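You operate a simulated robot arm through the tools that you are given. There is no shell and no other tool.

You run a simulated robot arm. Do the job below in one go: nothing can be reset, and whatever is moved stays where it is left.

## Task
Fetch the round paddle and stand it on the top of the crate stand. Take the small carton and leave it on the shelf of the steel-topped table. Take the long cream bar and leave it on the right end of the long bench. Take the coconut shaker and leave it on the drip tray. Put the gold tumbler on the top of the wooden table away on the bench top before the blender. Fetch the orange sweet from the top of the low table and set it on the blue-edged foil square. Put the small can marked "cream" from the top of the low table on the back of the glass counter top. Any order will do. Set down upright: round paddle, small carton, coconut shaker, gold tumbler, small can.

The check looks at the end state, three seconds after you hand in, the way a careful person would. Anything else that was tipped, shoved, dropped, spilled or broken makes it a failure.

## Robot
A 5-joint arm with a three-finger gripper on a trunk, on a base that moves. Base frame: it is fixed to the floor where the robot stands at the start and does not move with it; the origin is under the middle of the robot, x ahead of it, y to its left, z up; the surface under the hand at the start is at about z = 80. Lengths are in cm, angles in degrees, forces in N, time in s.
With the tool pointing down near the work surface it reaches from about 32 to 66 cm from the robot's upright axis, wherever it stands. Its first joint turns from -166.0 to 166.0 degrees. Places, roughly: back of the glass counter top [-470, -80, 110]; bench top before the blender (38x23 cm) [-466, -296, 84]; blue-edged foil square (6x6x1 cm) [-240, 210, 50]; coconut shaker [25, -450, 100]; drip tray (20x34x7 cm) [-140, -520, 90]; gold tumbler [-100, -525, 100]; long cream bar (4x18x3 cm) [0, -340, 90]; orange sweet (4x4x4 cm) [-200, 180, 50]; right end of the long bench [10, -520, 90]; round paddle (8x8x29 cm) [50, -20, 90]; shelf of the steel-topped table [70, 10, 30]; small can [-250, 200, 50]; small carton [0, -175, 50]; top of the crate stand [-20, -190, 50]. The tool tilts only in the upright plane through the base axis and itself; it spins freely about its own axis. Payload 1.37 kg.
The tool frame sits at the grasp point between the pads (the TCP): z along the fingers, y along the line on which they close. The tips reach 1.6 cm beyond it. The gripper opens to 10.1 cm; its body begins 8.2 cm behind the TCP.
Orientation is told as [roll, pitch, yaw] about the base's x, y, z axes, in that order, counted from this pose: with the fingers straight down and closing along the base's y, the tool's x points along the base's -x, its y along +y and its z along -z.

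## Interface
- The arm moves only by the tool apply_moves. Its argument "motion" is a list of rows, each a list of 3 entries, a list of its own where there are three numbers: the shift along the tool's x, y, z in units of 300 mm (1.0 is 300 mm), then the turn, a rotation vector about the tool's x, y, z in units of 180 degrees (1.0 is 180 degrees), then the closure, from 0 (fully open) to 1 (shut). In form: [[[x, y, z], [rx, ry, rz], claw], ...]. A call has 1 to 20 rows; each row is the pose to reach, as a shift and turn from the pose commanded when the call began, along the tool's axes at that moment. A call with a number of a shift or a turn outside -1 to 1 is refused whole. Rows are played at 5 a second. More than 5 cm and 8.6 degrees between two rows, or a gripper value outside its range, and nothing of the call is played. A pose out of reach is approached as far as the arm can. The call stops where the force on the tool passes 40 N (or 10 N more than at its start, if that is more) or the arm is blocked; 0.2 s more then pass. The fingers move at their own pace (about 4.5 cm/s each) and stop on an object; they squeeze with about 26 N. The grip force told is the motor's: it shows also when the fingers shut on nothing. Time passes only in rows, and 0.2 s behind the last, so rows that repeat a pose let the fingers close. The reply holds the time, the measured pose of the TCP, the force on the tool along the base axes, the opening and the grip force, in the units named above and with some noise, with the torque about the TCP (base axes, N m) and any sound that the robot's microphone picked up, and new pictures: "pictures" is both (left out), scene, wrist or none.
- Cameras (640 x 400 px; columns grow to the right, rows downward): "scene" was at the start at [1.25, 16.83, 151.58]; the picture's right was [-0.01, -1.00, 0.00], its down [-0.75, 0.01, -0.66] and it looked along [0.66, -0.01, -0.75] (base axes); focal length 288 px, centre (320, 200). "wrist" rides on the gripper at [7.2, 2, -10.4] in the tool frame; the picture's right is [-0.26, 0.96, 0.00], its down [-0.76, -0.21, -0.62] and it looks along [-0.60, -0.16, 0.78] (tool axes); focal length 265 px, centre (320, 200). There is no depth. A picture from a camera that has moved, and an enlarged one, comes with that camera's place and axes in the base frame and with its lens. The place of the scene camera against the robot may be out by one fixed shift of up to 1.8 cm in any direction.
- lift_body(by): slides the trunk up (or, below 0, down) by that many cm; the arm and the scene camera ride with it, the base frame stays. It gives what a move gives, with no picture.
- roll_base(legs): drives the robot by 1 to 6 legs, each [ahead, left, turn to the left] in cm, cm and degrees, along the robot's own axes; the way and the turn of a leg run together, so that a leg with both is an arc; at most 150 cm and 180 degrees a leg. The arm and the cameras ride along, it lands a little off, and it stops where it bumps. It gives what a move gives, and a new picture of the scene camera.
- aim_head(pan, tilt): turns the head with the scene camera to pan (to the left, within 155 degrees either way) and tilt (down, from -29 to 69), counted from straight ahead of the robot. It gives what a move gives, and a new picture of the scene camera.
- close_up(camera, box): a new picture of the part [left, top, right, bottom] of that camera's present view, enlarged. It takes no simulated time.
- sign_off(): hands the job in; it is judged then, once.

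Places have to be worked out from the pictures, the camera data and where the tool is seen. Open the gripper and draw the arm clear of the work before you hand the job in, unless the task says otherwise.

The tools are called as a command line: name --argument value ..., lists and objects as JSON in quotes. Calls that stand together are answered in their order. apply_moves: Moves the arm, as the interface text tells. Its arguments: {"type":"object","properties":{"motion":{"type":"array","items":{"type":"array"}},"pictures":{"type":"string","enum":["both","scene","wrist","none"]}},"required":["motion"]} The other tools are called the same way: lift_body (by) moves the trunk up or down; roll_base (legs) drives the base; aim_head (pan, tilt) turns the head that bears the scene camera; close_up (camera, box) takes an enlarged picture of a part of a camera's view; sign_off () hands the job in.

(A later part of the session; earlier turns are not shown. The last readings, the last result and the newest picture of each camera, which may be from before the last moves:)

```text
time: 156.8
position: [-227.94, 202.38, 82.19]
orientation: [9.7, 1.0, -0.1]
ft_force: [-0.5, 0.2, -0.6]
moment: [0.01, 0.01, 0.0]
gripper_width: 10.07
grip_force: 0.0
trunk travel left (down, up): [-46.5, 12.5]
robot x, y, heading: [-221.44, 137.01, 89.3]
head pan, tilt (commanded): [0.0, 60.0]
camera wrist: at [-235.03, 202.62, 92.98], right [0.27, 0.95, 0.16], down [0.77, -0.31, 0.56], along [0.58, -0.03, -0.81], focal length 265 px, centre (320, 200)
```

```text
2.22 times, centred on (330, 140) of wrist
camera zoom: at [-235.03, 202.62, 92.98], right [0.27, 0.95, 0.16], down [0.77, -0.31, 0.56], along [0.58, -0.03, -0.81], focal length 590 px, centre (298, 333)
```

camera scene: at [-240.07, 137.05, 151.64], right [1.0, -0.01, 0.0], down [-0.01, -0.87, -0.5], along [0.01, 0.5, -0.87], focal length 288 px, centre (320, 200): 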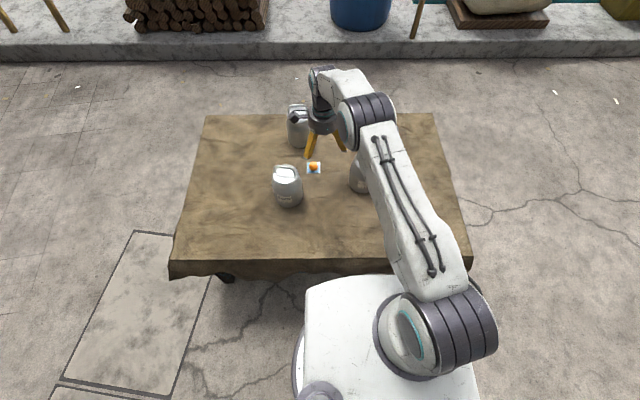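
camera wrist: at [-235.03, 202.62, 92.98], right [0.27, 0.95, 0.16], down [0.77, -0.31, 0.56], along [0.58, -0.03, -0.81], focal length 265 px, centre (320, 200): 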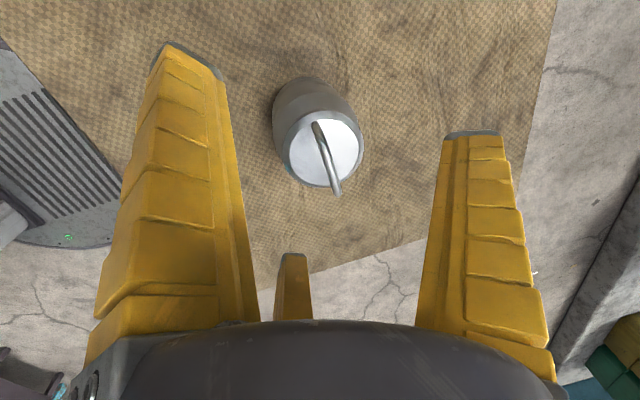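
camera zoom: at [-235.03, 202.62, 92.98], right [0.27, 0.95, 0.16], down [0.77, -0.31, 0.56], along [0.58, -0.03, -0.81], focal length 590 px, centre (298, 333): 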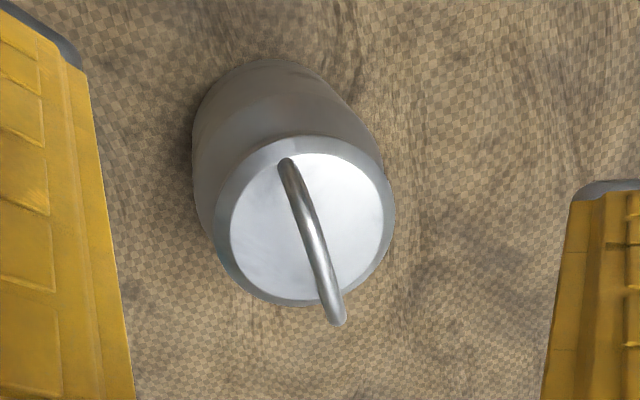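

Triangulating both views: lid centre (-222.0, 203.7, 65.7), diameter ≈ 9.2, handle along x at y ≈ 203.75 with its top near z ≈ 70. I move above it and check before going down around the handle.

apply_moves --motion '[[[-0.1, 0.005, 0.06], [0, 0, 0], 0], [[-0.198, 0.0103, 0.13], [0, 0, 0], 0], [[-0.198, 0.0103, 0.211], [0, 0, 0], 0], [[-0.198, 0.0103, 0.211], [0, 0, 0], 0]]' --pictures "wrist"

close_up --camera "wrist" --box '[230, 20, 450, 240]'

```text
time: 157.8
position: [-222.14, 203.82, 76.07]
orientation: [9.9, 0.1, -0.1]
ft_force: [-0.5, 0.2, -0.2]
moment: [-0.03, 0.0, -0.01]
gripper_width: 10.08
grip_force: 0.0
trunk travel left (down, up): [-46.5, 12.5]
robot x, y, heading: [-222.27, 137.01, 89.4]
head pan, tilt (commanded): [0.0, 60.0]
camera wrist: at [-229.36, 203.92, 86.71], right [0.27, 0.95, 0.16], down [0.76, -0.31, 0.58], along [0.6, -0.03, -0.8], focal length 265 px, centre (320, 200)
```

wrist: 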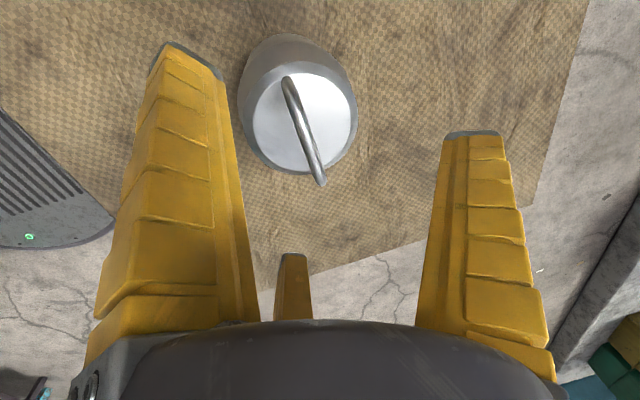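

```text
1.82 times, centred on (340, 130) of wrist
camera zoom: at [-229.36, 203.92, 86.71], right [0.27, 0.95, 0.16], down [0.76, -0.31, 0.58], along [0.6, -0.03, -0.8], focal length 483 px, centre (284, 327)
```

zoom: 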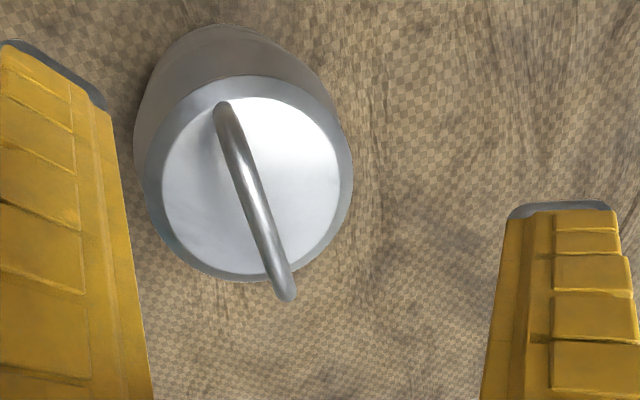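

Aligned within 0.2 cm: lid centre (-222.0, 203.8). I go straight down 7.5 cm so the tips straddle the handle just above the lid, then close beneath the bar.

apply_moves --motion '[[[0, -0.011, 0.065], [0, 0, 0], 0], [[0, -0.022, 0.13], [0, 0, 0], 0], [[0, -0.033, 0.19], [0, 0, 0], 0], [[0, -0.043, 0.246], [0, 0, 0], 0], [[0, -0.043, 0.246], [0, 0, 0], 0]]' --pictures "wrist"

```text
time: 159.1
position: [-222.09, 203.77, 68.43]
orientation: [9.9, 0.0, -0.2]
ft_force: [0.3, 0.6, -0.3]
moment: [0.0, 0.02, 0.0]
gripper_width: 10.08
grip_force: 0.1
trunk travel left (down, up): [-46.5, 12.5]
robot x, y, heading: [-221.64, 137.05, 88.9]
head pan, tilt (commanded): [0.0, 60.0]
camera wrist: at [-229.34, 204.12, 79.22], right [0.27, 0.95, 0.17], down [0.76, -0.31, 0.57], along [0.6, -0.03, -0.8], focal length 265 px, centre (320, 200)
```

wrist: 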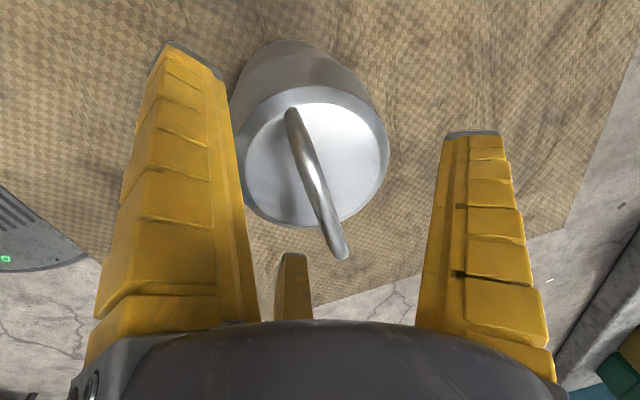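

The handle bar sits about 0.7 cm below the TCP, with the lid at z ≈ 65. I lower another 0.8 cm so the tips pass below the bar, then close.

apply_moves --motion '[[[0, -0.0023, 0.0131], [0, 0, 0], 0], [[0, -0.0046, 0.0263], [0, 0, 0], 0], [[0, -0.0046, 0.0263], [0, 0, 0], 0.3], [[0, -0.0046, 0.0263], [0, 0, 0], 0.6], [[0, -0.0046, 0.0263], [0, 0, 0], 0.9], [[0, -0.0046, 0.0263], [0, 0, 0], 1], [[0, -0.0046, 0.0263], [0, 0, 0], 1], [[0, -0.0046, 0.0263], [0, 0, 0], 1], [[0, -0.0046, 0.0263], [0, 0, 0], 1], [[0, -0.0046, 0.0263], [0, 0, 0], 1]]' --pictures "wrist"

close_up --camera "wrist" --box '[200, 40, 440, 280]'

```text
time: 161.2
position: [-222.2, 203.89, 67.62]
orientation: [9.8, 0.2, -0.1]
ft_force: [-0.2, -1.7, 0.2]
moment: [-0.02, -0.02, 0.06]
gripper_width: 0.0
grip_force: 26.1
trunk travel left (down, up): [-46.5, 12.5]
robot x, y, heading: [-221.9, 137.06, 89.4]
head pan, tilt (commanded): [0.0, 60.0]
camera wrist: at [-229.37, 204.04, 78.38], right [0.27, 0.95, 0.16], down [0.76, -0.31, 0.58], along [0.6, -0.03, -0.8], focal length 265 px, centre (320, 200)
```

wrist: 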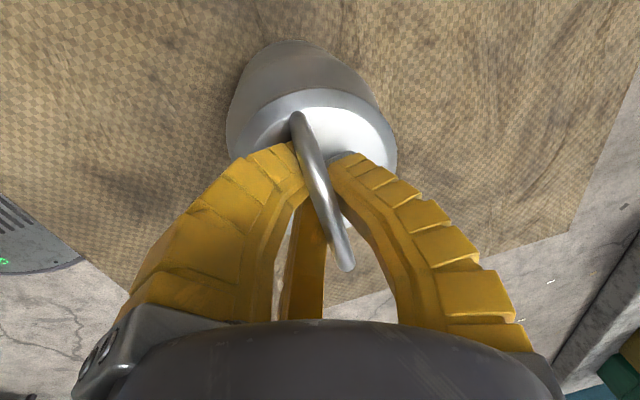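

```text
1.67 times, centred on (320, 160) of wrist
camera zoom: at [-229.37, 204.04, 78.38], right [0.27, 0.95, 0.16], down [0.76, -0.31, 0.58], along [0.6, -0.03, -0.8], focal length 442 px, centre (320, 267)
```

zoom: 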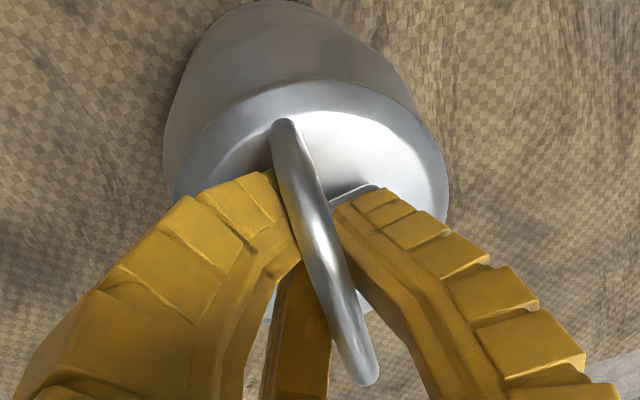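

The fingers shut completely under the bar: the handle is hooked. I lift slowly and watch the load.

apply_moves --motion '[[[0, 0.0029, -0.0164], [0, 0, 0], 1], [[0, 0.0057, -0.0328], [0, 0, 0], 1], [[0, 0.0086, -0.0493], [0, 0, 0], 1], [[0, 0.0115, -0.0657], [0, 0, 0], 1], [[0, 0.0143, -0.082], [0, 0, 0], 1], [[0, 0.0143, -0.082], [0, 0, 0], 1]]' --pictures "both"

close_up --camera "scene" --box '[270, 90, 430, 220]'

```text
time: 162.7
position: [-222.31, 203.75, 69.96]
orientation: [9.8, 0.1, -0.3]
ft_force: [0.1, -0.3, -10.4]
moment: [-0.04, 0.08, -0.01]
gripper_width: 0.59
grip_force: 26.3
trunk travel left (down, up): [-46.5, 12.5]
robot x, y, heading: [-221.61, 136.73, 89.6]
head pan, tilt (commanded): [0.0, 60.0]
camera scene: at [-240.06, 137.19, 151.64], right [1.0, -0.01, 0.0], down [-0.01, -0.87, -0.5], along [0.01, 0.5, -0.87], focal length 288 px, centre (320, 200)
camera wrist: at [-229.49, 204.12, 80.8], right [0.27, 0.95, 0.16], down [0.76, -0.31, 0.58], along [0.6, -0.03, -0.8], focal length 265 px, centre (320, 200)
```

scene: 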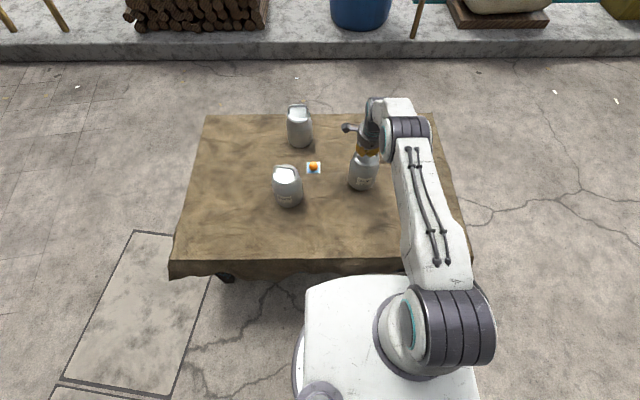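
wrist: 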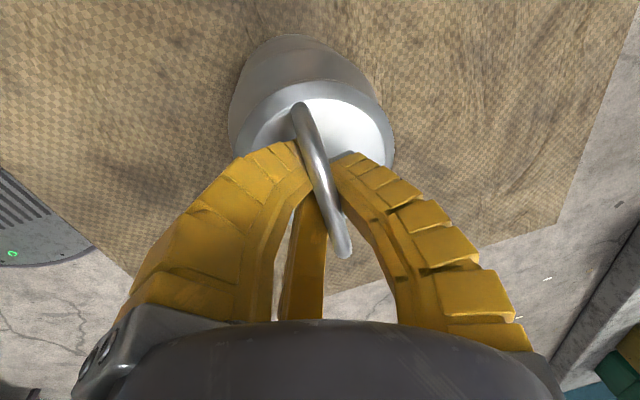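

```text
3.08 times, centred on (350, 155) of scene
camera zoom: at [-240.06, 137.19, 151.64], right [1.0, -0.01, 0.0], down [-0.01, -0.87, -0.5], along [0.01, 0.5, -0.87], focal length 887 px, centre (228, 338)
```

zoom: 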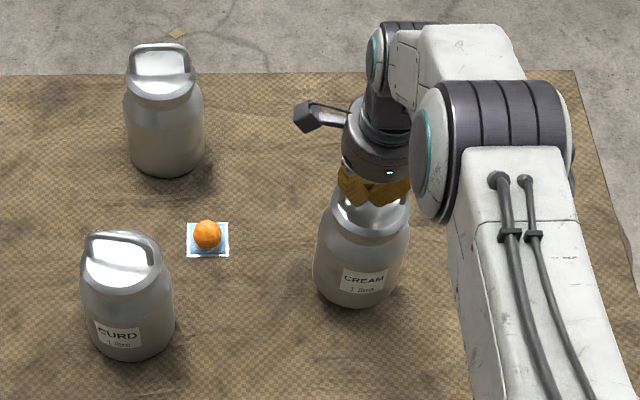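

Load 10.4 N on the hook and the can moves with the hand. I continue lifting 10 cm and check that the grip width holds.

apply_moves --motion '[[[0, 0.0115, -0.0657], [0, 0, 0], 1], [[0, 0.023, -0.131], [0, 0, 0], 1], [[0, 0.0345, -0.197], [0, 0, 0], 1], [[0, 0.046, -0.263], [0, 0, 0], 1], [[0, 0.0575, -0.328], [0, 0, 0], 1], [[0, 0.0575, -0.328], [0, 0, 0], 1]]' --pictures "both"

close_up --camera "scene" --box '[270, 60, 450, 220]'

```text
time: 164.1
position: [-222.28, 203.92, 80.0]
orientation: [9.7, 0.0, -0.2]
ft_force: [0.1, -0.8, -10.1]
moment: [-0.03, 0.09, 0.0]
gripper_width: 0.59
grip_force: 26.0
trunk travel left (down, up): [-46.5, 12.5]
robot x, y, heading: [-221.75, 136.74, 89.4]
head pan, tilt (commanded): [0.0, 60.0]
camera scene: at [-240.06, 137.18, 151.64], right [1.0, -0.01, 0.0], down [-0.01, -0.87, -0.5], along [0.01, 0.5, -0.87], focal length 288 px, centre (320, 200)
camera wrist: at [-229.42, 204.14, 90.8], right [0.27, 0.95, 0.16], down [0.76, -0.31, 0.58], along [0.6, -0.03, -0.8], focal length 265 px, centre (320, 200)
```

scene: 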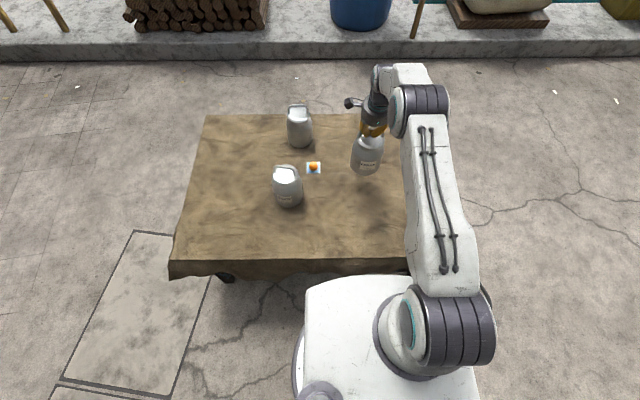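
wrist: 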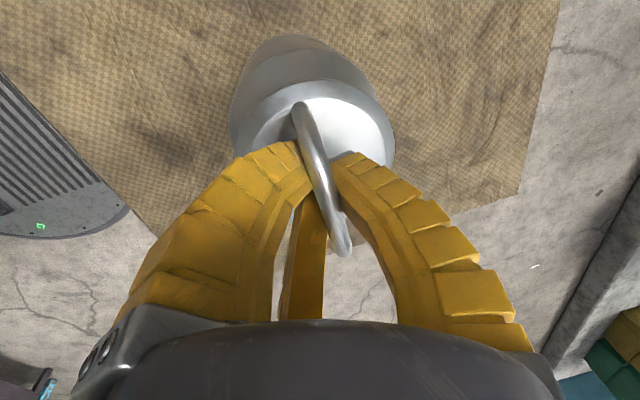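

```text
2.50 times, centred on (360, 140) of scene
camera zoom: at [-240.06, 137.18, 151.64], right [1.0, -0.01, 0.0], down [-0.01, -0.87, -0.5], along [0.01, 0.5, -0.87], focal length 720 px, centre (220, 350)
```

zoom: 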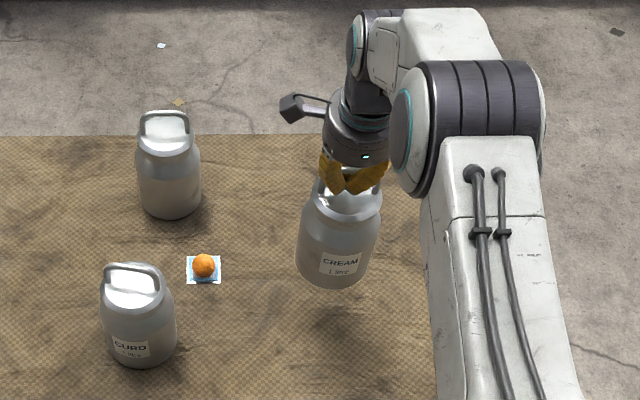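

The can hangs upright and steady (10.1 N). I raise it a bit more and draw it back slowly over the free near side of the table.

apply_moves --motion '[[[0, 0.0143, -0.082], [0, 0, 0], 1], [[0, 0.0287, -0.164], [0, 0, 0], 1], [[0, -0.03, -0.17], [0, 0, 0], 1], [[0, -0.1, -0.185], [0, 0, 0], 1], [[0, -0.18, -0.2], [0, 0, 0], 1], [[0, -0.26, -0.21], [0, 0, 0], 1], [[0, -0.34, -0.225], [0, 0, 0], 1], [[0, -0.42, -0.24], [0, 0, 0], 1], [[0, -0.5, -0.255], [0, 0, 0], 1], [[0, -0.56, -0.265], [0, 0, 0], 1], [[0, -0.59, -0.27], [0, 0, 0], 1], [[0, -0.59, -0.27], [0, 0, 0], 1]]' --pictures "scene"

```text
time: 166.7
position: [-222.15, 184.96, 84.95]
orientation: [9.8, 0.1, -0.2]
ft_force: [-0.8, -0.2, -10.9]
moment: [-0.04, 0.06, -0.02]
gripper_width: 0.58
grip_force: 26.2
trunk travel left (down, up): [-46.5, 12.5]
robot x, y, heading: [-222.1, 136.64, 89.1]
head pan, tilt (commanded): [0.0, 60.0]
camera scene: at [-240.06, 137.15, 151.64], right [1.0, -0.01, 0.0], down [-0.01, -0.87, -0.5], along [0.01, 0.5, -0.87], focal length 288 px, centre (320, 200)
```

scene: 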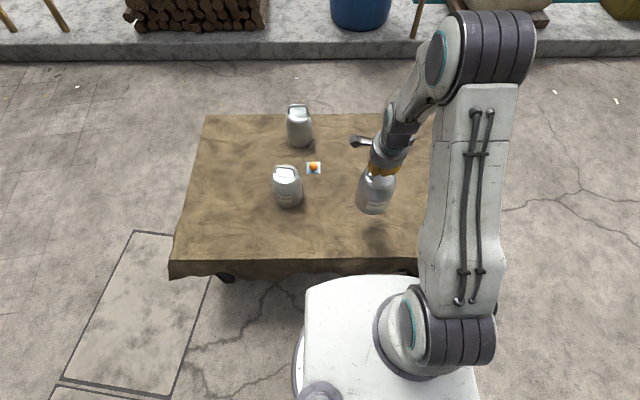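

Now I back the base off the table and look toward the glass counter.

roll_base --legs '[[-40, 0, 0]]'

aim_head --pan 115 --tilt 18

close_up --camera "scene" --box '[120, 60, 520, 330]'

```text
time: 169.1
position: [-222.67, 145.19, 84.94]
orientation: [9.9, 0.1, -0.1]
ft_force: [-0.7, -0.4, -11.5]
moment: [-0.04, 0.06, -0.01]
gripper_width: 0.62
grip_force: 26.3
trunk travel left (down, up): [-46.5, 12.5]
robot x, y, heading: [-222.59, 97.02, 89.3]
head pan, tilt (commanded): [0.0, 60.0]
camera scene: at [-240.55, 97.19, 151.64], right [1.0, -0.01, 0.0], down [-0.01, -0.87, -0.5], along [0.01, 0.5, -0.87], focal length 288 px, centre (320, 200)
```

scene: 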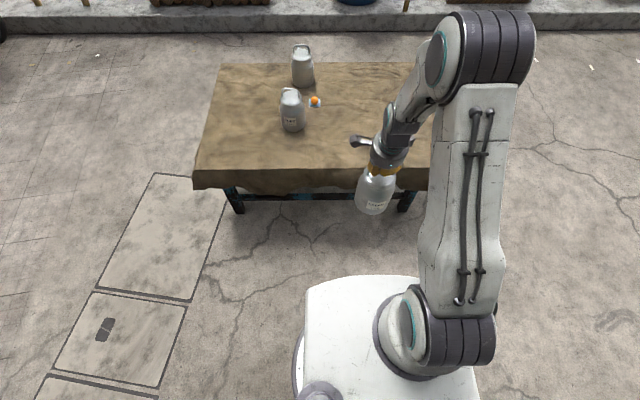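

```text
time: 171.1
position: [-222.79, 145.28, 84.95]
orientation: [9.8, 0.1, 0.0]
ft_force: [-0.1, 0.0, -10.4]
moment: [-0.06, 0.06, -0.01]
gripper_width: 0.57
grip_force: 25.9
trunk travel left (down, up): [-46.5, 12.5]
robot x, y, heading: [-222.49, 97.03, 89.3]
head pan, tilt (commanded): [115.0, 18.0]
camera scene: at [-249.14, 86.74, 157.78], right [-0.41, 0.91, 0.0], down [0.28, 0.13, -0.95], along [-0.87, -0.39, -0.31], focal length 288 px, centre (320, 200)
```

scene: 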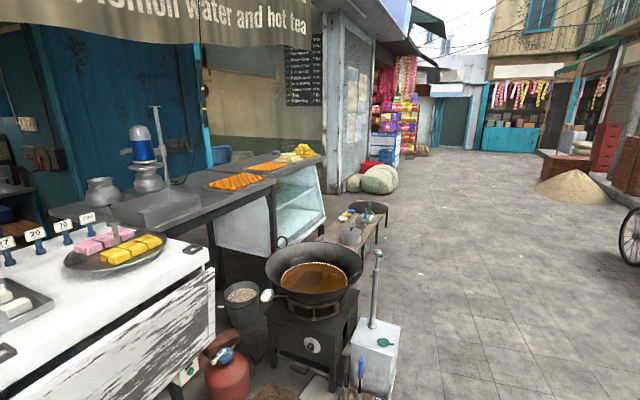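

```text
1.48 times, centred on (320, 195) of scene
camera zoom: at [-249.14, 86.74, 157.78], right [-0.41, 0.91, 0.0], down [0.28, 0.13, -0.95], along [-0.87, -0.39, -0.31], focal length 427 px, centre (320, 207)
```

zoom: 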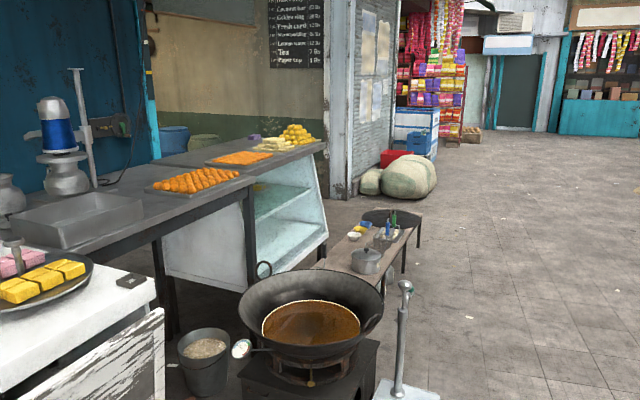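

The glass counter stands behind the street-side clutter (wok stove, bench), so its back is best reached from the seller's side. I drive around the big pan: east first, then south, then west past the steps.

roll_base --legs '[[0, 0, -89], [140, 0, 0], [38, 0, 0]]'

aim_head --pan -100 --tilt 30

```text
time: 183.9
position: [4.27, 92.19, 84.87]
orientation: [9.8, 0.1, -91.1]
ft_force: [0.2, -0.3, -10.3]
moment: [0.02, 0.08, 0.01]
gripper_width: 0.62
grip_force: 25.8
trunk travel left (down, up): [-46.5, 12.5]
robot x, y, heading: [-43.71, 92.69, -1.8]
head pan, tilt (commanded): [115.0, 18.0]
camera scene: at [-53.47, 118.52, 157.79], right [0.92, 0.39, 0.0], down [0.12, -0.28, -0.95], along [-0.38, 0.87, -0.31], focal length 288 px, centre (320, 200)
```

scene: 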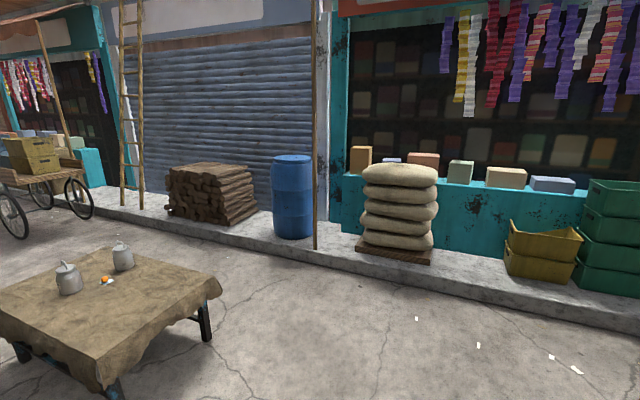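

```text
time: 187.0
position: [4.34, 92.18, 85.02]
orientation: [9.7, 0.1, -91.2]
ft_force: [0.3, 0.1, -10.4]
moment: [0.05, 0.01, 0.02]
gripper_width: 0.59
grip_force: 26.3
trunk travel left (down, up): [-46.5, 12.5]
robot x, y, heading: [-43.98, 92.8, -1.7]
head pan, tilt (commanded): [-100.0, 30.0]
camera scene: at [-51.68, 101.09, 155.85], right [-0.98, 0.2, 0.0], down [0.1, 0.49, -0.87], along [-0.18, -0.85, -0.5], focal length 288 px, centre (320, 200)
```

scene: 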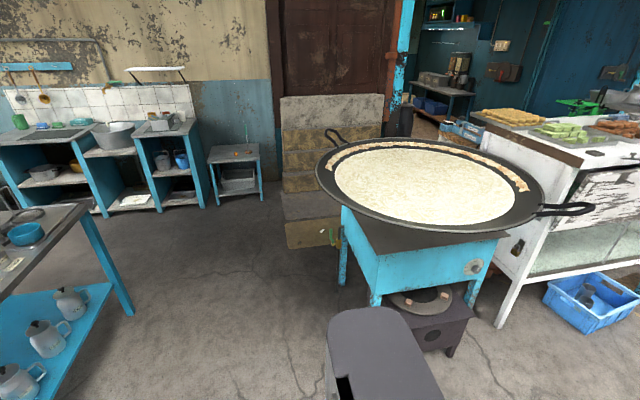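

I check the crate stand from here to be sure the paddle still stands, and note the pan's surroundings.

close_up --camera "scene" --box '[180, 100, 340, 220]'

close_up --camera "scene" --box '[300, 80, 640, 380]'

```text
3.33 times, centred on (260, 160) of scene
camera zoom: at [-51.68, 101.09, 155.85], right [-0.98, 0.2, 0.0], down [0.1, 0.49, -0.87], along [-0.18, -0.85, -0.5], focal length 961 px, centre (520, 333)
```

zoom: 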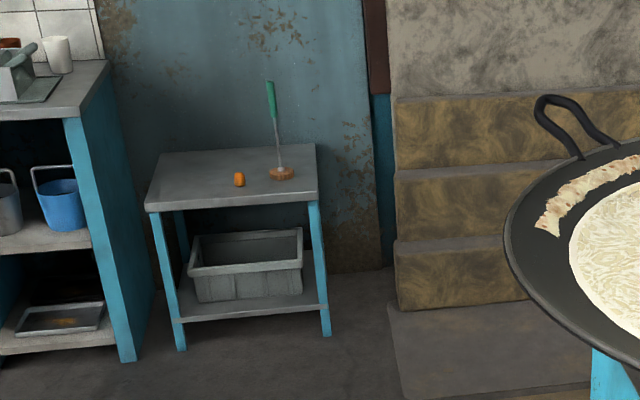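

```text
1.33 times, centred on (470, 230) of scene
camera zoom: at [-51.68, 101.09, 155.85], right [-0.98, 0.2, 0.0], down [0.1, 0.49, -0.87], along [-0.18, -0.85, -0.5], focal length 384 px, centre (120, 160)
```

zoom: 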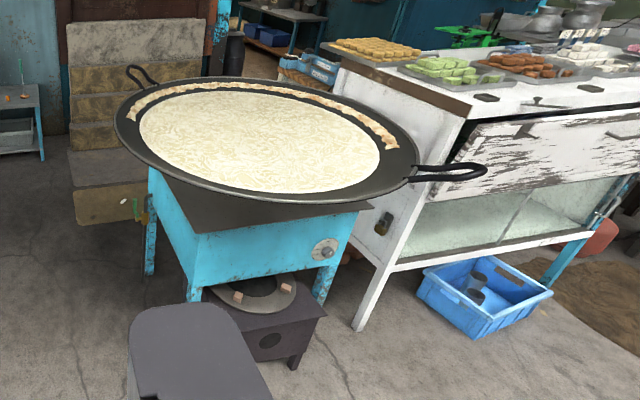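

The paddle still stands on the crate stand. The pan's rim reaches x ≈ -76, so I shift east a little and then drive south past it.

roll_base --legs '[[18, 0, 0], [0, 0, -88], [140, 0, 0], [45, 0, 0]]'

aim_head --pan 90 --tilt 25

```text
time: 201.1
position: [-25.93, -138.4, 84.87]
orientation: [9.7, 0.1, -179.6]
ft_force: [0.5, -0.6, -10.5]
moment: [0.06, -0.01, 0.0]
gripper_width: 0.62
grip_force: 25.6
trunk travel left (down, up): [-46.5, 12.5]
robot x, y, heading: [-26.94, -90.3, -90.3]
head pan, tilt (commanded): [-100.0, 30.0]
camera scene: at [-18.57, -83.3, 155.86], right [0.18, 0.98, 0.0], down [0.49, -0.09, -0.87], along [-0.85, 0.15, -0.5], focal length 288 px, centre (320, 200)
```

scene: 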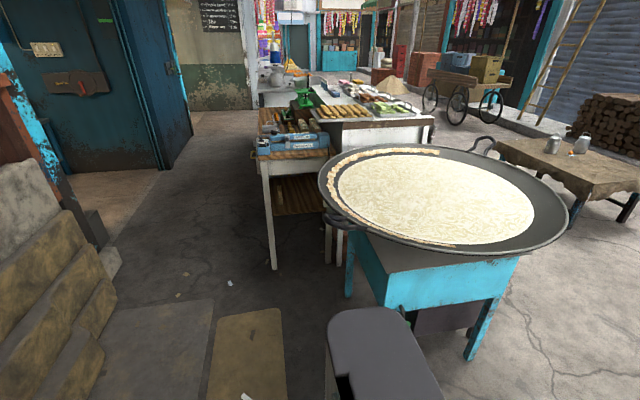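

```text
time: 203.9
position: [-25.95, -138.31, 84.84]
orientation: [9.7, 0.1, -179.5]
ft_force: [-0.1, -0.3, -10.1]
moment: [0.04, 0.0, -0.01]
gripper_width: 0.6
grip_force: 26.2
trunk travel left (down, up): [-46.5, 12.5]
robot x, y, heading: [-26.67, -89.91, -90.3]
head pan, tilt (commanded): [90.0, 25.0]
camera scene: at [-0.46, -84.87, 156.65], right [0.0, -1.0, 0.0], down [-0.42, 0.0, -0.91], along [0.91, 0.0, -0.42], focal length 288 px, centre (320, 200)
```

scene: 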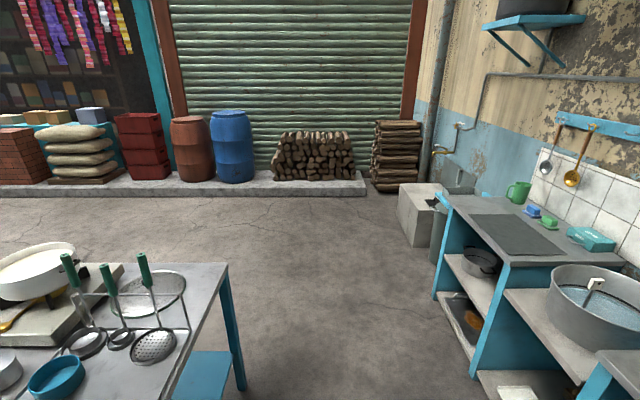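

The corridor behind the stall (y between about -97 and -230) and the wide doorway beyond x ≈ -241 are visible. I turn west, shift to y ≈ -125 and drive along it.

roll_base --legs '[[0, 0, -89.7], [0, 36, 0], [120, 0, 0]]'

aim_head --pan 0 --tilt 20

```text
time: 215.6
position: [-194.26, -126.11, 84.92]
orientation: [9.7, 0.1, 90.6]
ft_force: [0.8, -0.4, -10.3]
moment: [-0.06, -0.06, 0.03]
gripper_width: 0.58
grip_force: 26.3
trunk travel left (down, up): [-46.5, 12.5]
robot x, y, heading: [-146.0, -124.74, -180.1]
head pan, tilt (commanded): [90.0, 25.0]
camera scene: at [-140.6, -152.52, 156.65], right [-1.0, 0.0, 0.0], down [0.0, 0.42, -0.91], along [0.0, -0.91, -0.42], focal length 288 px, centre (320, 200)
```

scene: 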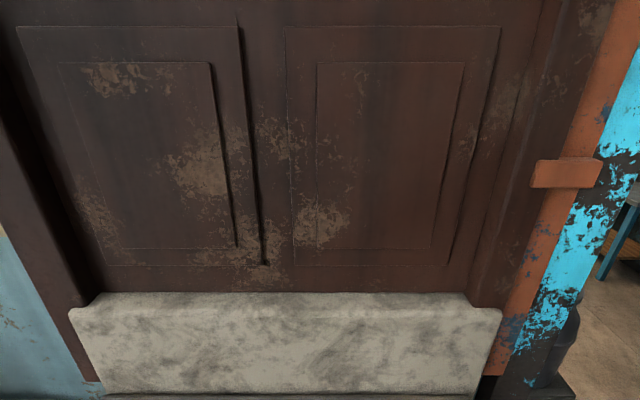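

```text
time: 217.3
position: [-194.24, -126.1, 84.97]
orientation: [9.7, 0.2, 90.7]
ft_force: [0.6, -0.4, -10.7]
moment: [0.0, -0.05, 0.0]
gripper_width: 0.6
grip_force: 26.4
trunk travel left (down, up): [-46.5, 12.5]
robot x, y, heading: [-146.42, -125.08, -179.8]
head pan, tilt (commanded): [0.0, 20.0]
camera scene: at [-149.92, -143.33, 157.45], right [0.0, 1.0, 0.0], down [0.34, 0.0, -0.94], along [-0.94, 0.0, -0.34], focal length 288 px, centre (320, 200)
```

scene: 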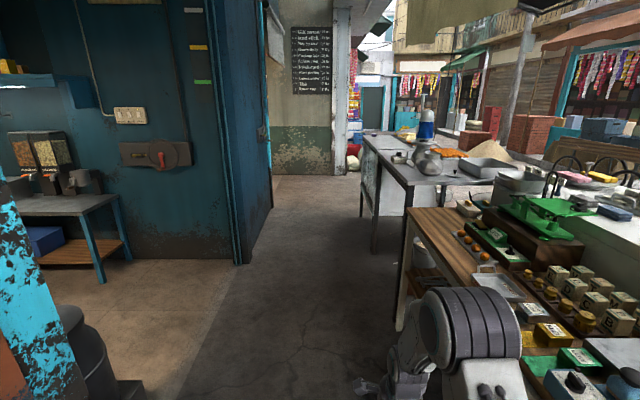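

The arm clears the stall's back edge (y ≈ -86). I shift a bit away from it and continue west behind the counters.

roll_base --legs '[[0, 18, 0], [125, 0, 0], [95, 0, 0]]'

aim_head --pan -35 --tilt 30

```text
time: 229.3
position: [-414.8, -144.13, 84.84]
orientation: [9.7, 0.2, 90.6]
ft_force: [0.1, 0.0, -9.9]
moment: [-0.02, -0.02, 0.0]
gripper_width: 0.59
grip_force: 25.6
trunk travel left (down, up): [-46.5, 12.5]
robot x, y, heading: [-366.54, -143.37, -179.9]
head pan, tilt (commanded): [0.0, 20.0]
camera scene: at [-370.53, -161.44, 157.45], right [0.0, 1.0, 0.0], down [0.34, 0.0, -0.94], along [-0.94, 0.0, -0.34], focal length 288 px, centre (320, 200)
```

scene: 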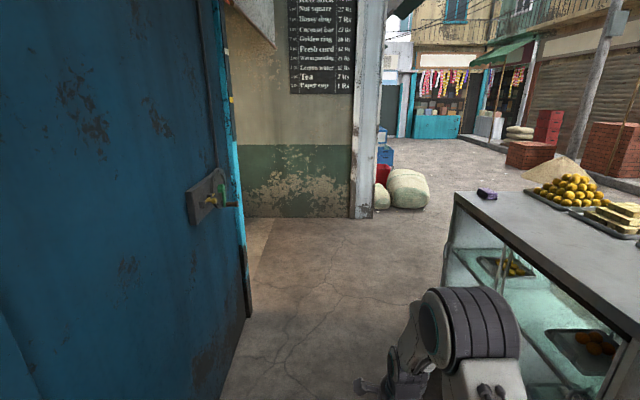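

```text
time: 230.3
position: [-414.66, -144.21, 84.99]
orientation: [9.6, 0.2, 90.6]
ft_force: [0.3, -0.7, -11.3]
moment: [-0.03, -0.04, 0.0]
gripper_width: 0.57
grip_force: 26.4
trunk travel left (down, up): [-46.5, 12.5]
robot x, y, heading: [-366.25, -143.18, -179.7]
head pan, tilt (commanded): [-35.0, 30.0]
camera scene: at [-368.61, -156.26, 155.85], right [0.57, 0.82, 0.0], down [0.41, -0.29, -0.87], along [-0.71, 0.5, -0.5], focal length 288 px, centre (320, 200)
```

scene: 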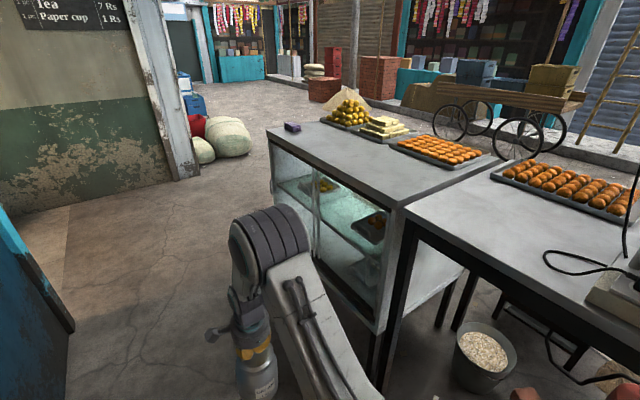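

The glass counter top is at z ≈ 110, back edge y ≈ -91, x from -512 to -416; its back strip near (-465, -80) is free. I raise the can high before turning toward it.

lift_body --by 12.5

apply_moves --motion '[[[0, 0.0168, -0.0986], [0, 0, 0], 1], [[0, 0.0392, -0.23], [0, 0, 0], 1], [[0, 0.0616, -0.361], [0, 0, 0], 1], [[0, 0.084, -0.493], [0, 0, 0], 1], [[0, 0.1064, -0.624], [0, 0, 0], 1], [[0, 0.1288, -0.756], [0, 0, 0], 1], [[0, 0.151, -0.887], [0, 0, 0], 1], [[0, 0.168, -0.986], [0, 0, 0], 1], [[0, 0.168, -0.986], [0, 0, 0], 1]]' --pictures "scene"

```text
time: 231.8
position: [-414.71, -144.19, 97.44]
orientation: [9.6, 0.0, 90.6]
ft_force: [0.5, -0.1, -10.5]
moment: [-0.01, -0.03, -0.02]
gripper_width: 0.6
grip_force: 25.7
trunk travel left (down, up): [-59.0, 0.0]
robot x, y, heading: [-366.42, -143.57, -179.9]
head pan, tilt (commanded): [-35.0, 30.0]
```

```text
time: 233.8
position: [-414.79, -143.98, 127.34]
orientation: [9.7, 0.1, 90.5]
ft_force: [0.2, 0.2, -11.2]
moment: [-0.04, -0.04, -0.03]
gripper_width: 0.57
grip_force: 25.8
trunk travel left (down, up): [-59.0, 0.0]
robot x, y, heading: [-366.31, -143.3, -180.0]
head pan, tilt (commanded): [-35.0, 30.0]
camera scene: at [-368.63, -156.26, 168.35], right [0.57, 0.82, 0.0], down [0.41, -0.29, -0.87], along [-0.71, 0.5, -0.5], focal length 288 px, centre (320, 200)
```

scene: 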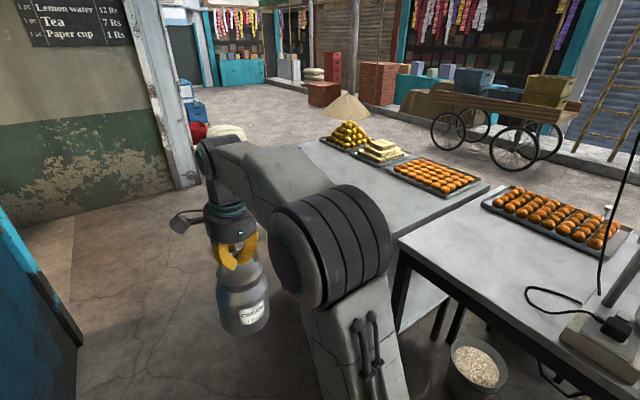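

apply_moves --motion '[[[0, 0.0196, -0.115], [0, 0, 0], 1], [[0, 0.0392, -0.23], [0, 0, 0], 1], [[0, 0.0392, -0.23], [0, 0, 0], 1]]' --pictures "none"

roll_base --legs '[[99, 0, 0]]'

roll_base --legs '[[0, 0, -90]]'

aim_head --pan 0 --tilt 40

```text
time: 234.6
position: [-414.86, -144.21, 134.3]
orientation: [9.5, 0.1, 90.6]
ft_force: [-0.2, -0.2, -11.1]
moment: [-0.05, -0.06, -0.03]
gripper_width: 0.58
grip_force: 26.4
trunk travel left (down, up): [-59.0, 0.0]
robot x, y, heading: [-366.54, -143.32, -179.9]
head pan, tilt (commanded): [-35.0, 30.0]
```

```text
time: 239.7
position: [-513.53, -143.1, 134.48]
orientation: [9.6, 0.1, 89.9]
ft_force: [0.7, 0.5, -10.5]
moment: [0.0, -0.05, -0.01]
gripper_width: 0.61
grip_force: 25.8
trunk travel left (down, up): [-59.0, 0.0]
robot x, y, heading: [-465.21, -142.59, 179.4]
head pan, tilt (commanded): [-35.0, 30.0]
camera scene: at [-467.58, -155.77, 168.35], right [0.58, 0.81, 0.0], down [0.41, -0.29, -0.87], along [-0.7, 0.5, -0.5], focal length 288 px, centre (320, 200)
```

scene: 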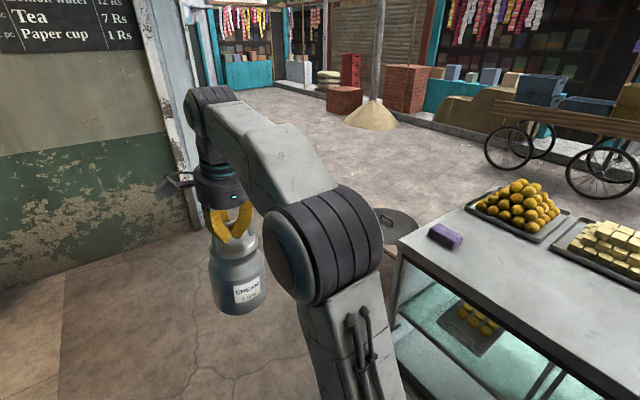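

```text
time: 243.9
position: [-466.15, -94.47, 134.4]
orientation: [9.6, 0.1, 0.6]
ft_force: [-0.4, 0.2, -10.2]
moment: [-0.03, 0.0, 0.0]
gripper_width: 0.6
grip_force: 26.2
trunk travel left (down, up): [-59.0, 0.0]
robot x, y, heading: [-465.11, -142.87, 89.9]
head pan, tilt (commanded): [-35.0, 30.0]
camera scene: at [-478.24, -141.92, 168.35], right [0.82, -0.57, 0.0], down [-0.29, -0.41, -0.87], along [0.5, 0.71, -0.5], focal length 288 px, centre (320, 200)
```

scene: 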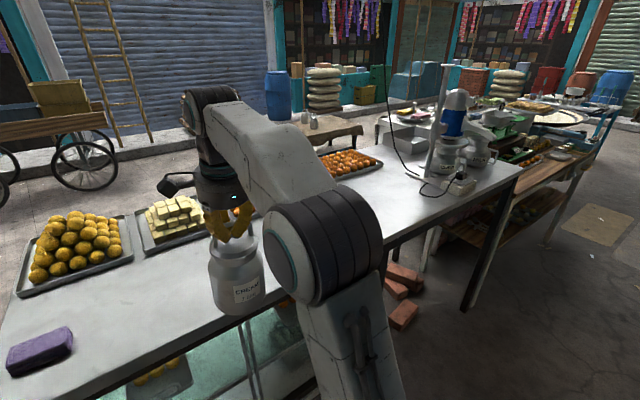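

```text
time: 244.9
position: [-466.11, -94.55, 134.32]
orientation: [9.6, 0.1, 0.5]
ft_force: [0.0, 0.3, -10.3]
moment: [-0.05, 0.03, 0.03]
gripper_width: 0.6
grip_force: 26.1
trunk travel left (down, up): [-59.0, 0.0]
robot x, y, heading: [-465.12, -142.93, 89.8]
head pan, tilt (commanded): [0.0, 40.0]
camera scene: at [-483.43, -140.84, 166.81], right [1.0, 0.0, 0.0], down [0.0, -0.64, -0.77], along [0.0, 0.77, -0.64], focal length 288 px, centre (320, 200)
```

scene: 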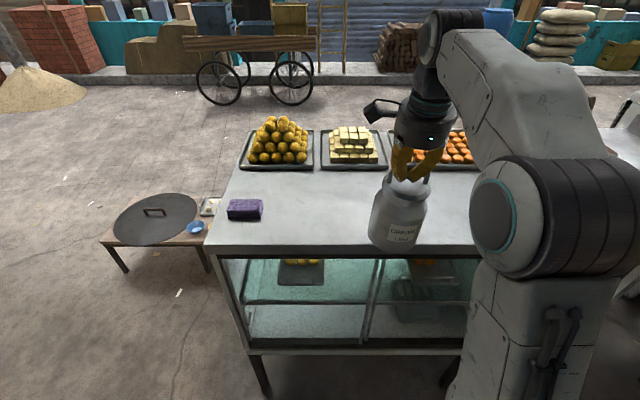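

The can hangs above the counter's back edge level. I roll 14.5 cm ahead so it comes over the back strip at about (-466, -80).

roll_base --legs '[[14.5, 0, 0]]'

close_up --camera "scene" --box '[300, 120, 480, 300]'

```text
time: 246.3
position: [-466.16, -80.02, 134.31]
orientation: [9.5, 0.1, 0.6]
ft_force: [0.3, -0.3, -10.5]
moment: [-0.04, 0.02, 0.0]
gripper_width: 0.59
grip_force: 26.2
trunk travel left (down, up): [-59.0, 0.0]
robot x, y, heading: [-464.93, -128.3, 89.9]
head pan, tilt (commanded): [0.0, 40.0]
camera scene: at [-483.45, -126.22, 166.81], right [1.0, 0.0, 0.0], down [0.0, -0.64, -0.77], along [0.0, 0.77, -0.64], focal length 288 px, centre (320, 200)
```

scene: 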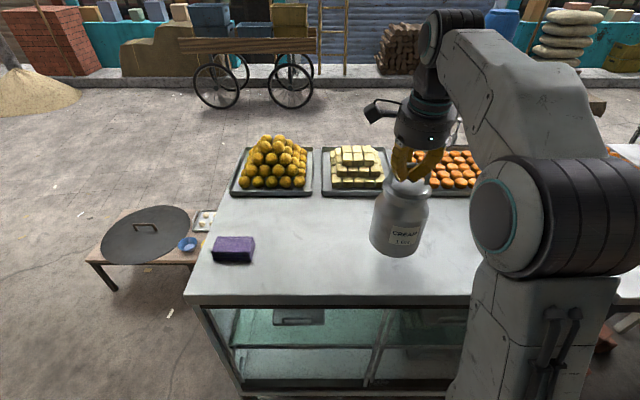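

```text
2.22 times, centred on (390, 210) of scene
camera zoom: at [-483.45, -126.22, 166.81], right [1.0, 0.0, 0.0], down [0.0, -0.64, -0.77], along [0.0, 0.77, -0.64], focal length 640 px, centre (164, 178)
```

zoom: 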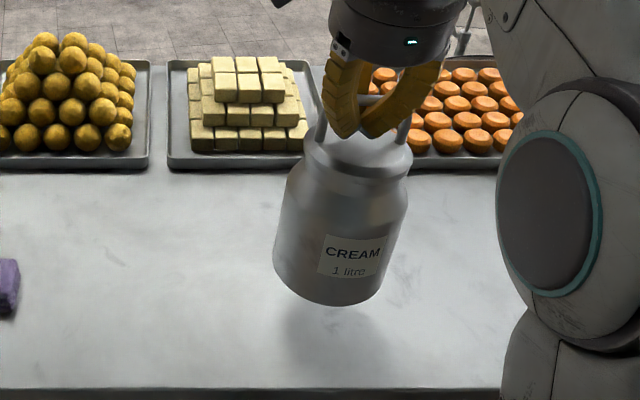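

The can is over the free back strip at (-466, -80), trays more than 15 cm beyond. I lower the trunk in small steps and watch the force for touchdown.

lift_body --by -3

lift_body --by -1.5

close_up --camera "scene" --box '[300, 120, 480, 300]'

```text
time: 247.1
position: [-466.29, -80.18, 131.35]
orientation: [9.5, 0.1, 0.7]
ft_force: [-0.6, -0.7, -9.9]
moment: [-0.05, 0.03, 0.01]
gripper_width: 0.59
grip_force: 26.0
trunk travel left (down, up): [-56.0, 3.0]
robot x, y, heading: [-465.59, -128.22, 90.0]
head pan, tilt (commanded): [0.0, 40.0]
```

```text
time: 247.7
position: [-466.23, -80.12, 129.78]
orientation: [9.5, 0.2, 0.5]
ft_force: [0.2, 0.1, -10.5]
moment: [-0.03, 0.03, 0.01]
gripper_width: 0.58
grip_force: 26.2
trunk travel left (down, up): [-54.5, 4.5]
robot x, y, heading: [-465.01, -128.26, 90.0]
head pan, tilt (commanded): [0.0, 40.0]
```

```text
2.22 times, centred on (390, 210) of scene
camera zoom: at [-483.45, -126.37, 162.31], right [1.0, 0.0, 0.0], down [0.0, -0.64, -0.77], along [0.0, 0.77, -0.64], focal length 640 px, centre (164, 178)
```

zoom: 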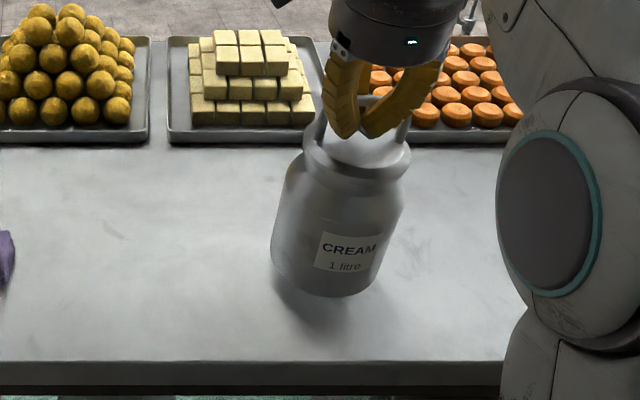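

Still hanging free, now close to the surface. I lower in smaller steps.

lift_body --by -0.8

lift_body --by -0.6

lift_body --by -0.6

```text
time: 248.2
position: [-466.29, -80.11, 129.03]
orientation: [9.5, 0.1, 0.6]
ft_force: [0.5, 0.0, -10.9]
moment: [-0.02, 0.02, -0.04]
gripper_width: 0.62
grip_force: 25.8
trunk travel left (down, up): [-53.7, 5.3]
robot x, y, heading: [-465.53, -128.39, 90.4]
head pan, tilt (commanded): [0.0, 40.0]
```

```text
time: 248.8
position: [-466.26, -80.08, 128.48]
orientation: [9.4, 0.0, 0.6]
ft_force: [-0.1, -0.8, -9.7]
moment: [-0.03, 0.03, 0.03]
gripper_width: 0.6
grip_force: 26.3
trunk travel left (down, up): [-53.1, 5.9]
robot x, y, heading: [-465.14, -128.42, 90.1]
head pan, tilt (commanded): [0.0, 40.0]
```

```text
time: 249.3
position: [-466.27, -80.07, 127.88]
orientation: [9.4, 0.0, 0.6]
ft_force: [-0.1, -0.5, -10.4]
moment: [-0.05, 0.0, 0.01]
gripper_width: 0.58
grip_force: 25.5
trunk travel left (down, up): [-52.5, 6.5]
robot x, y, heading: [-465.34, -128.14, 90.2]
head pan, tilt (commanded): [0.0, 40.0]
```

lift_body --by -0.6

lift_body --by -0.6

close_up --camera "scene" --box '[300, 120, 480, 300]'

```text
time: 249.9
position: [-466.23, -80.27, 127.29]
orientation: [9.6, 0.1, 0.7]
ft_force: [-2.1, 2.4, -0.6]
moment: [0.01, -0.05, 0.03]
gripper_width: 0.57
grip_force: 26.2
trunk travel left (down, up): [-51.9, 7.1]
robot x, y, heading: [-465.45, -128.25, 89.9]
head pan, tilt (commanded): [0.0, 40.0]
```

```text
time: 250.4
position: [-466.26, -80.12, 126.72]
orientation: [9.7, 0.1, 0.6]
ft_force: [0.7, 0.5, -0.2]
moment: [-0.02, 0.02, 0.02]
gripper_width: 0.01
grip_force: 25.3
trunk travel left (down, up): [-51.3, 7.7]
robot x, y, heading: [-465.2, -128.25, 90.3]
head pan, tilt (commanded): [0.0, 40.0]
```

```text
2.22 times, centred on (390, 210) of scene
camera zoom: at [-483.45, -126.43, 159.11], right [1.0, 0.0, 0.0], down [0.0, -0.64, -0.77], along [0.0, 0.77, -0.64], focal length 640 px, centre (164, 178)
```

zoom: 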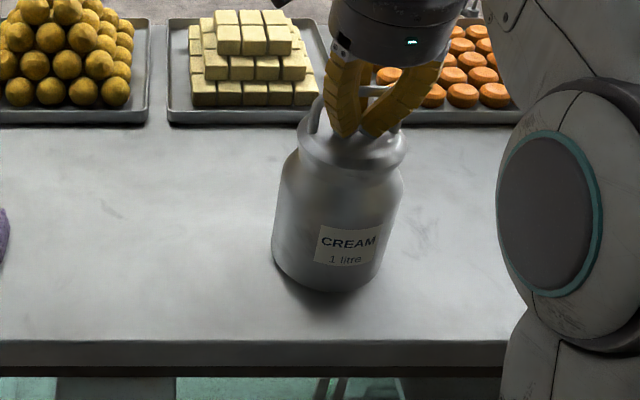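

Touchdown: the load vanished at TCP 127.3 and the can stands on the counter. I rise half a centimetre to free the tips from the lid, then open the fingers.

lift_body --by 0.5

apply_moves --motion '[[[0, 0, 0], [0, 0, 0], 0.85], [[0, 0, 0], [0, 0, 0], 0.7], [[0, 0, 0], [0, 0, 0], 0.5], [[0, 0, 0], [0, 0, 0], 0.3], [[0, 0, 0], [0, 0, 0], 0.1], [[0, 0, 0], [0, 0, 0], 0], [[0, 0, 0], [0, 0, 0], 0], [[0, 0, 0], [0, 0, 0], 0]]' --pictures "wrist"

close_up --camera "scene" --box '[300, 120, 480, 300]'

```text
time: 251.0
position: [-466.25, -80.11, 127.13]
orientation: [9.5, 0.1, 0.6]
ft_force: [-0.1, 2.0, -2.0]
moment: [-0.09, -0.02, -0.02]
gripper_width: 0.0
grip_force: 26.0
trunk travel left (down, up): [-51.8, 7.2]
robot x, y, heading: [-465.26, -128.18, 90.0]
head pan, tilt (commanded): [0.0, 40.0]
```

```text
time: 252.8
position: [-466.31, -80.22, 127.15]
orientation: [9.6, 0.1, 0.6]
ft_force: [-0.4, -0.3, -0.1]
moment: [-0.01, 0.01, 0.01]
gripper_width: 10.06
grip_force: 0.1
trunk travel left (down, up): [-51.8, 7.2]
robot x, y, heading: [-465.54, -128.37, 90.2]
head pan, tilt (commanded): [0.0, 40.0]
camera wrist: at [-473.45, -80.0, 137.94], right [0.25, 0.95, 0.16], down [0.76, -0.3, 0.58], along [0.6, -0.02, -0.8], focal length 265 px, centre (320, 200)
```

wrist: 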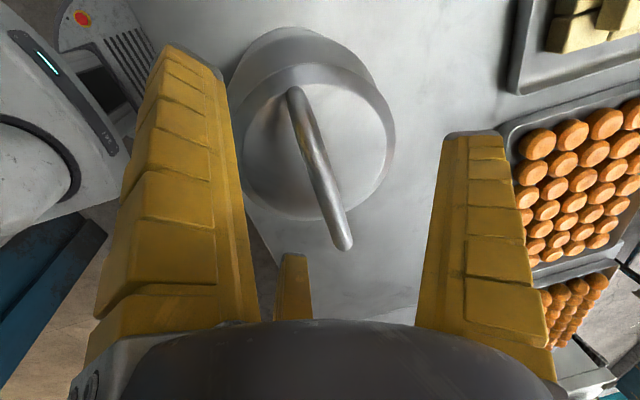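

```text
2.22 times, centred on (390, 210) of scene
camera zoom: at [-483.45, -126.45, 159.62], right [1.0, 0.0, 0.0], down [0.0, -0.64, -0.77], along [0.0, 0.77, -0.64], focal length 640 px, centre (164, 178)
```

zoom: 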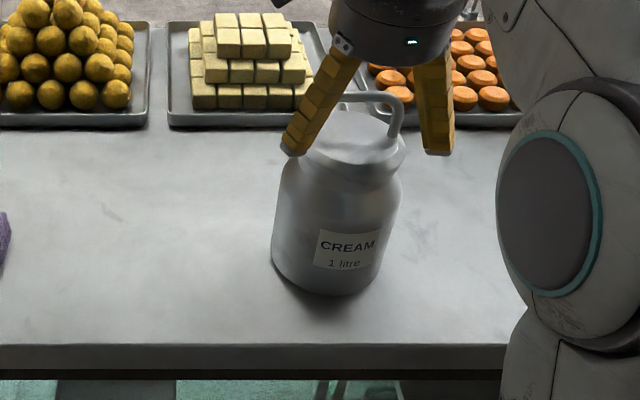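

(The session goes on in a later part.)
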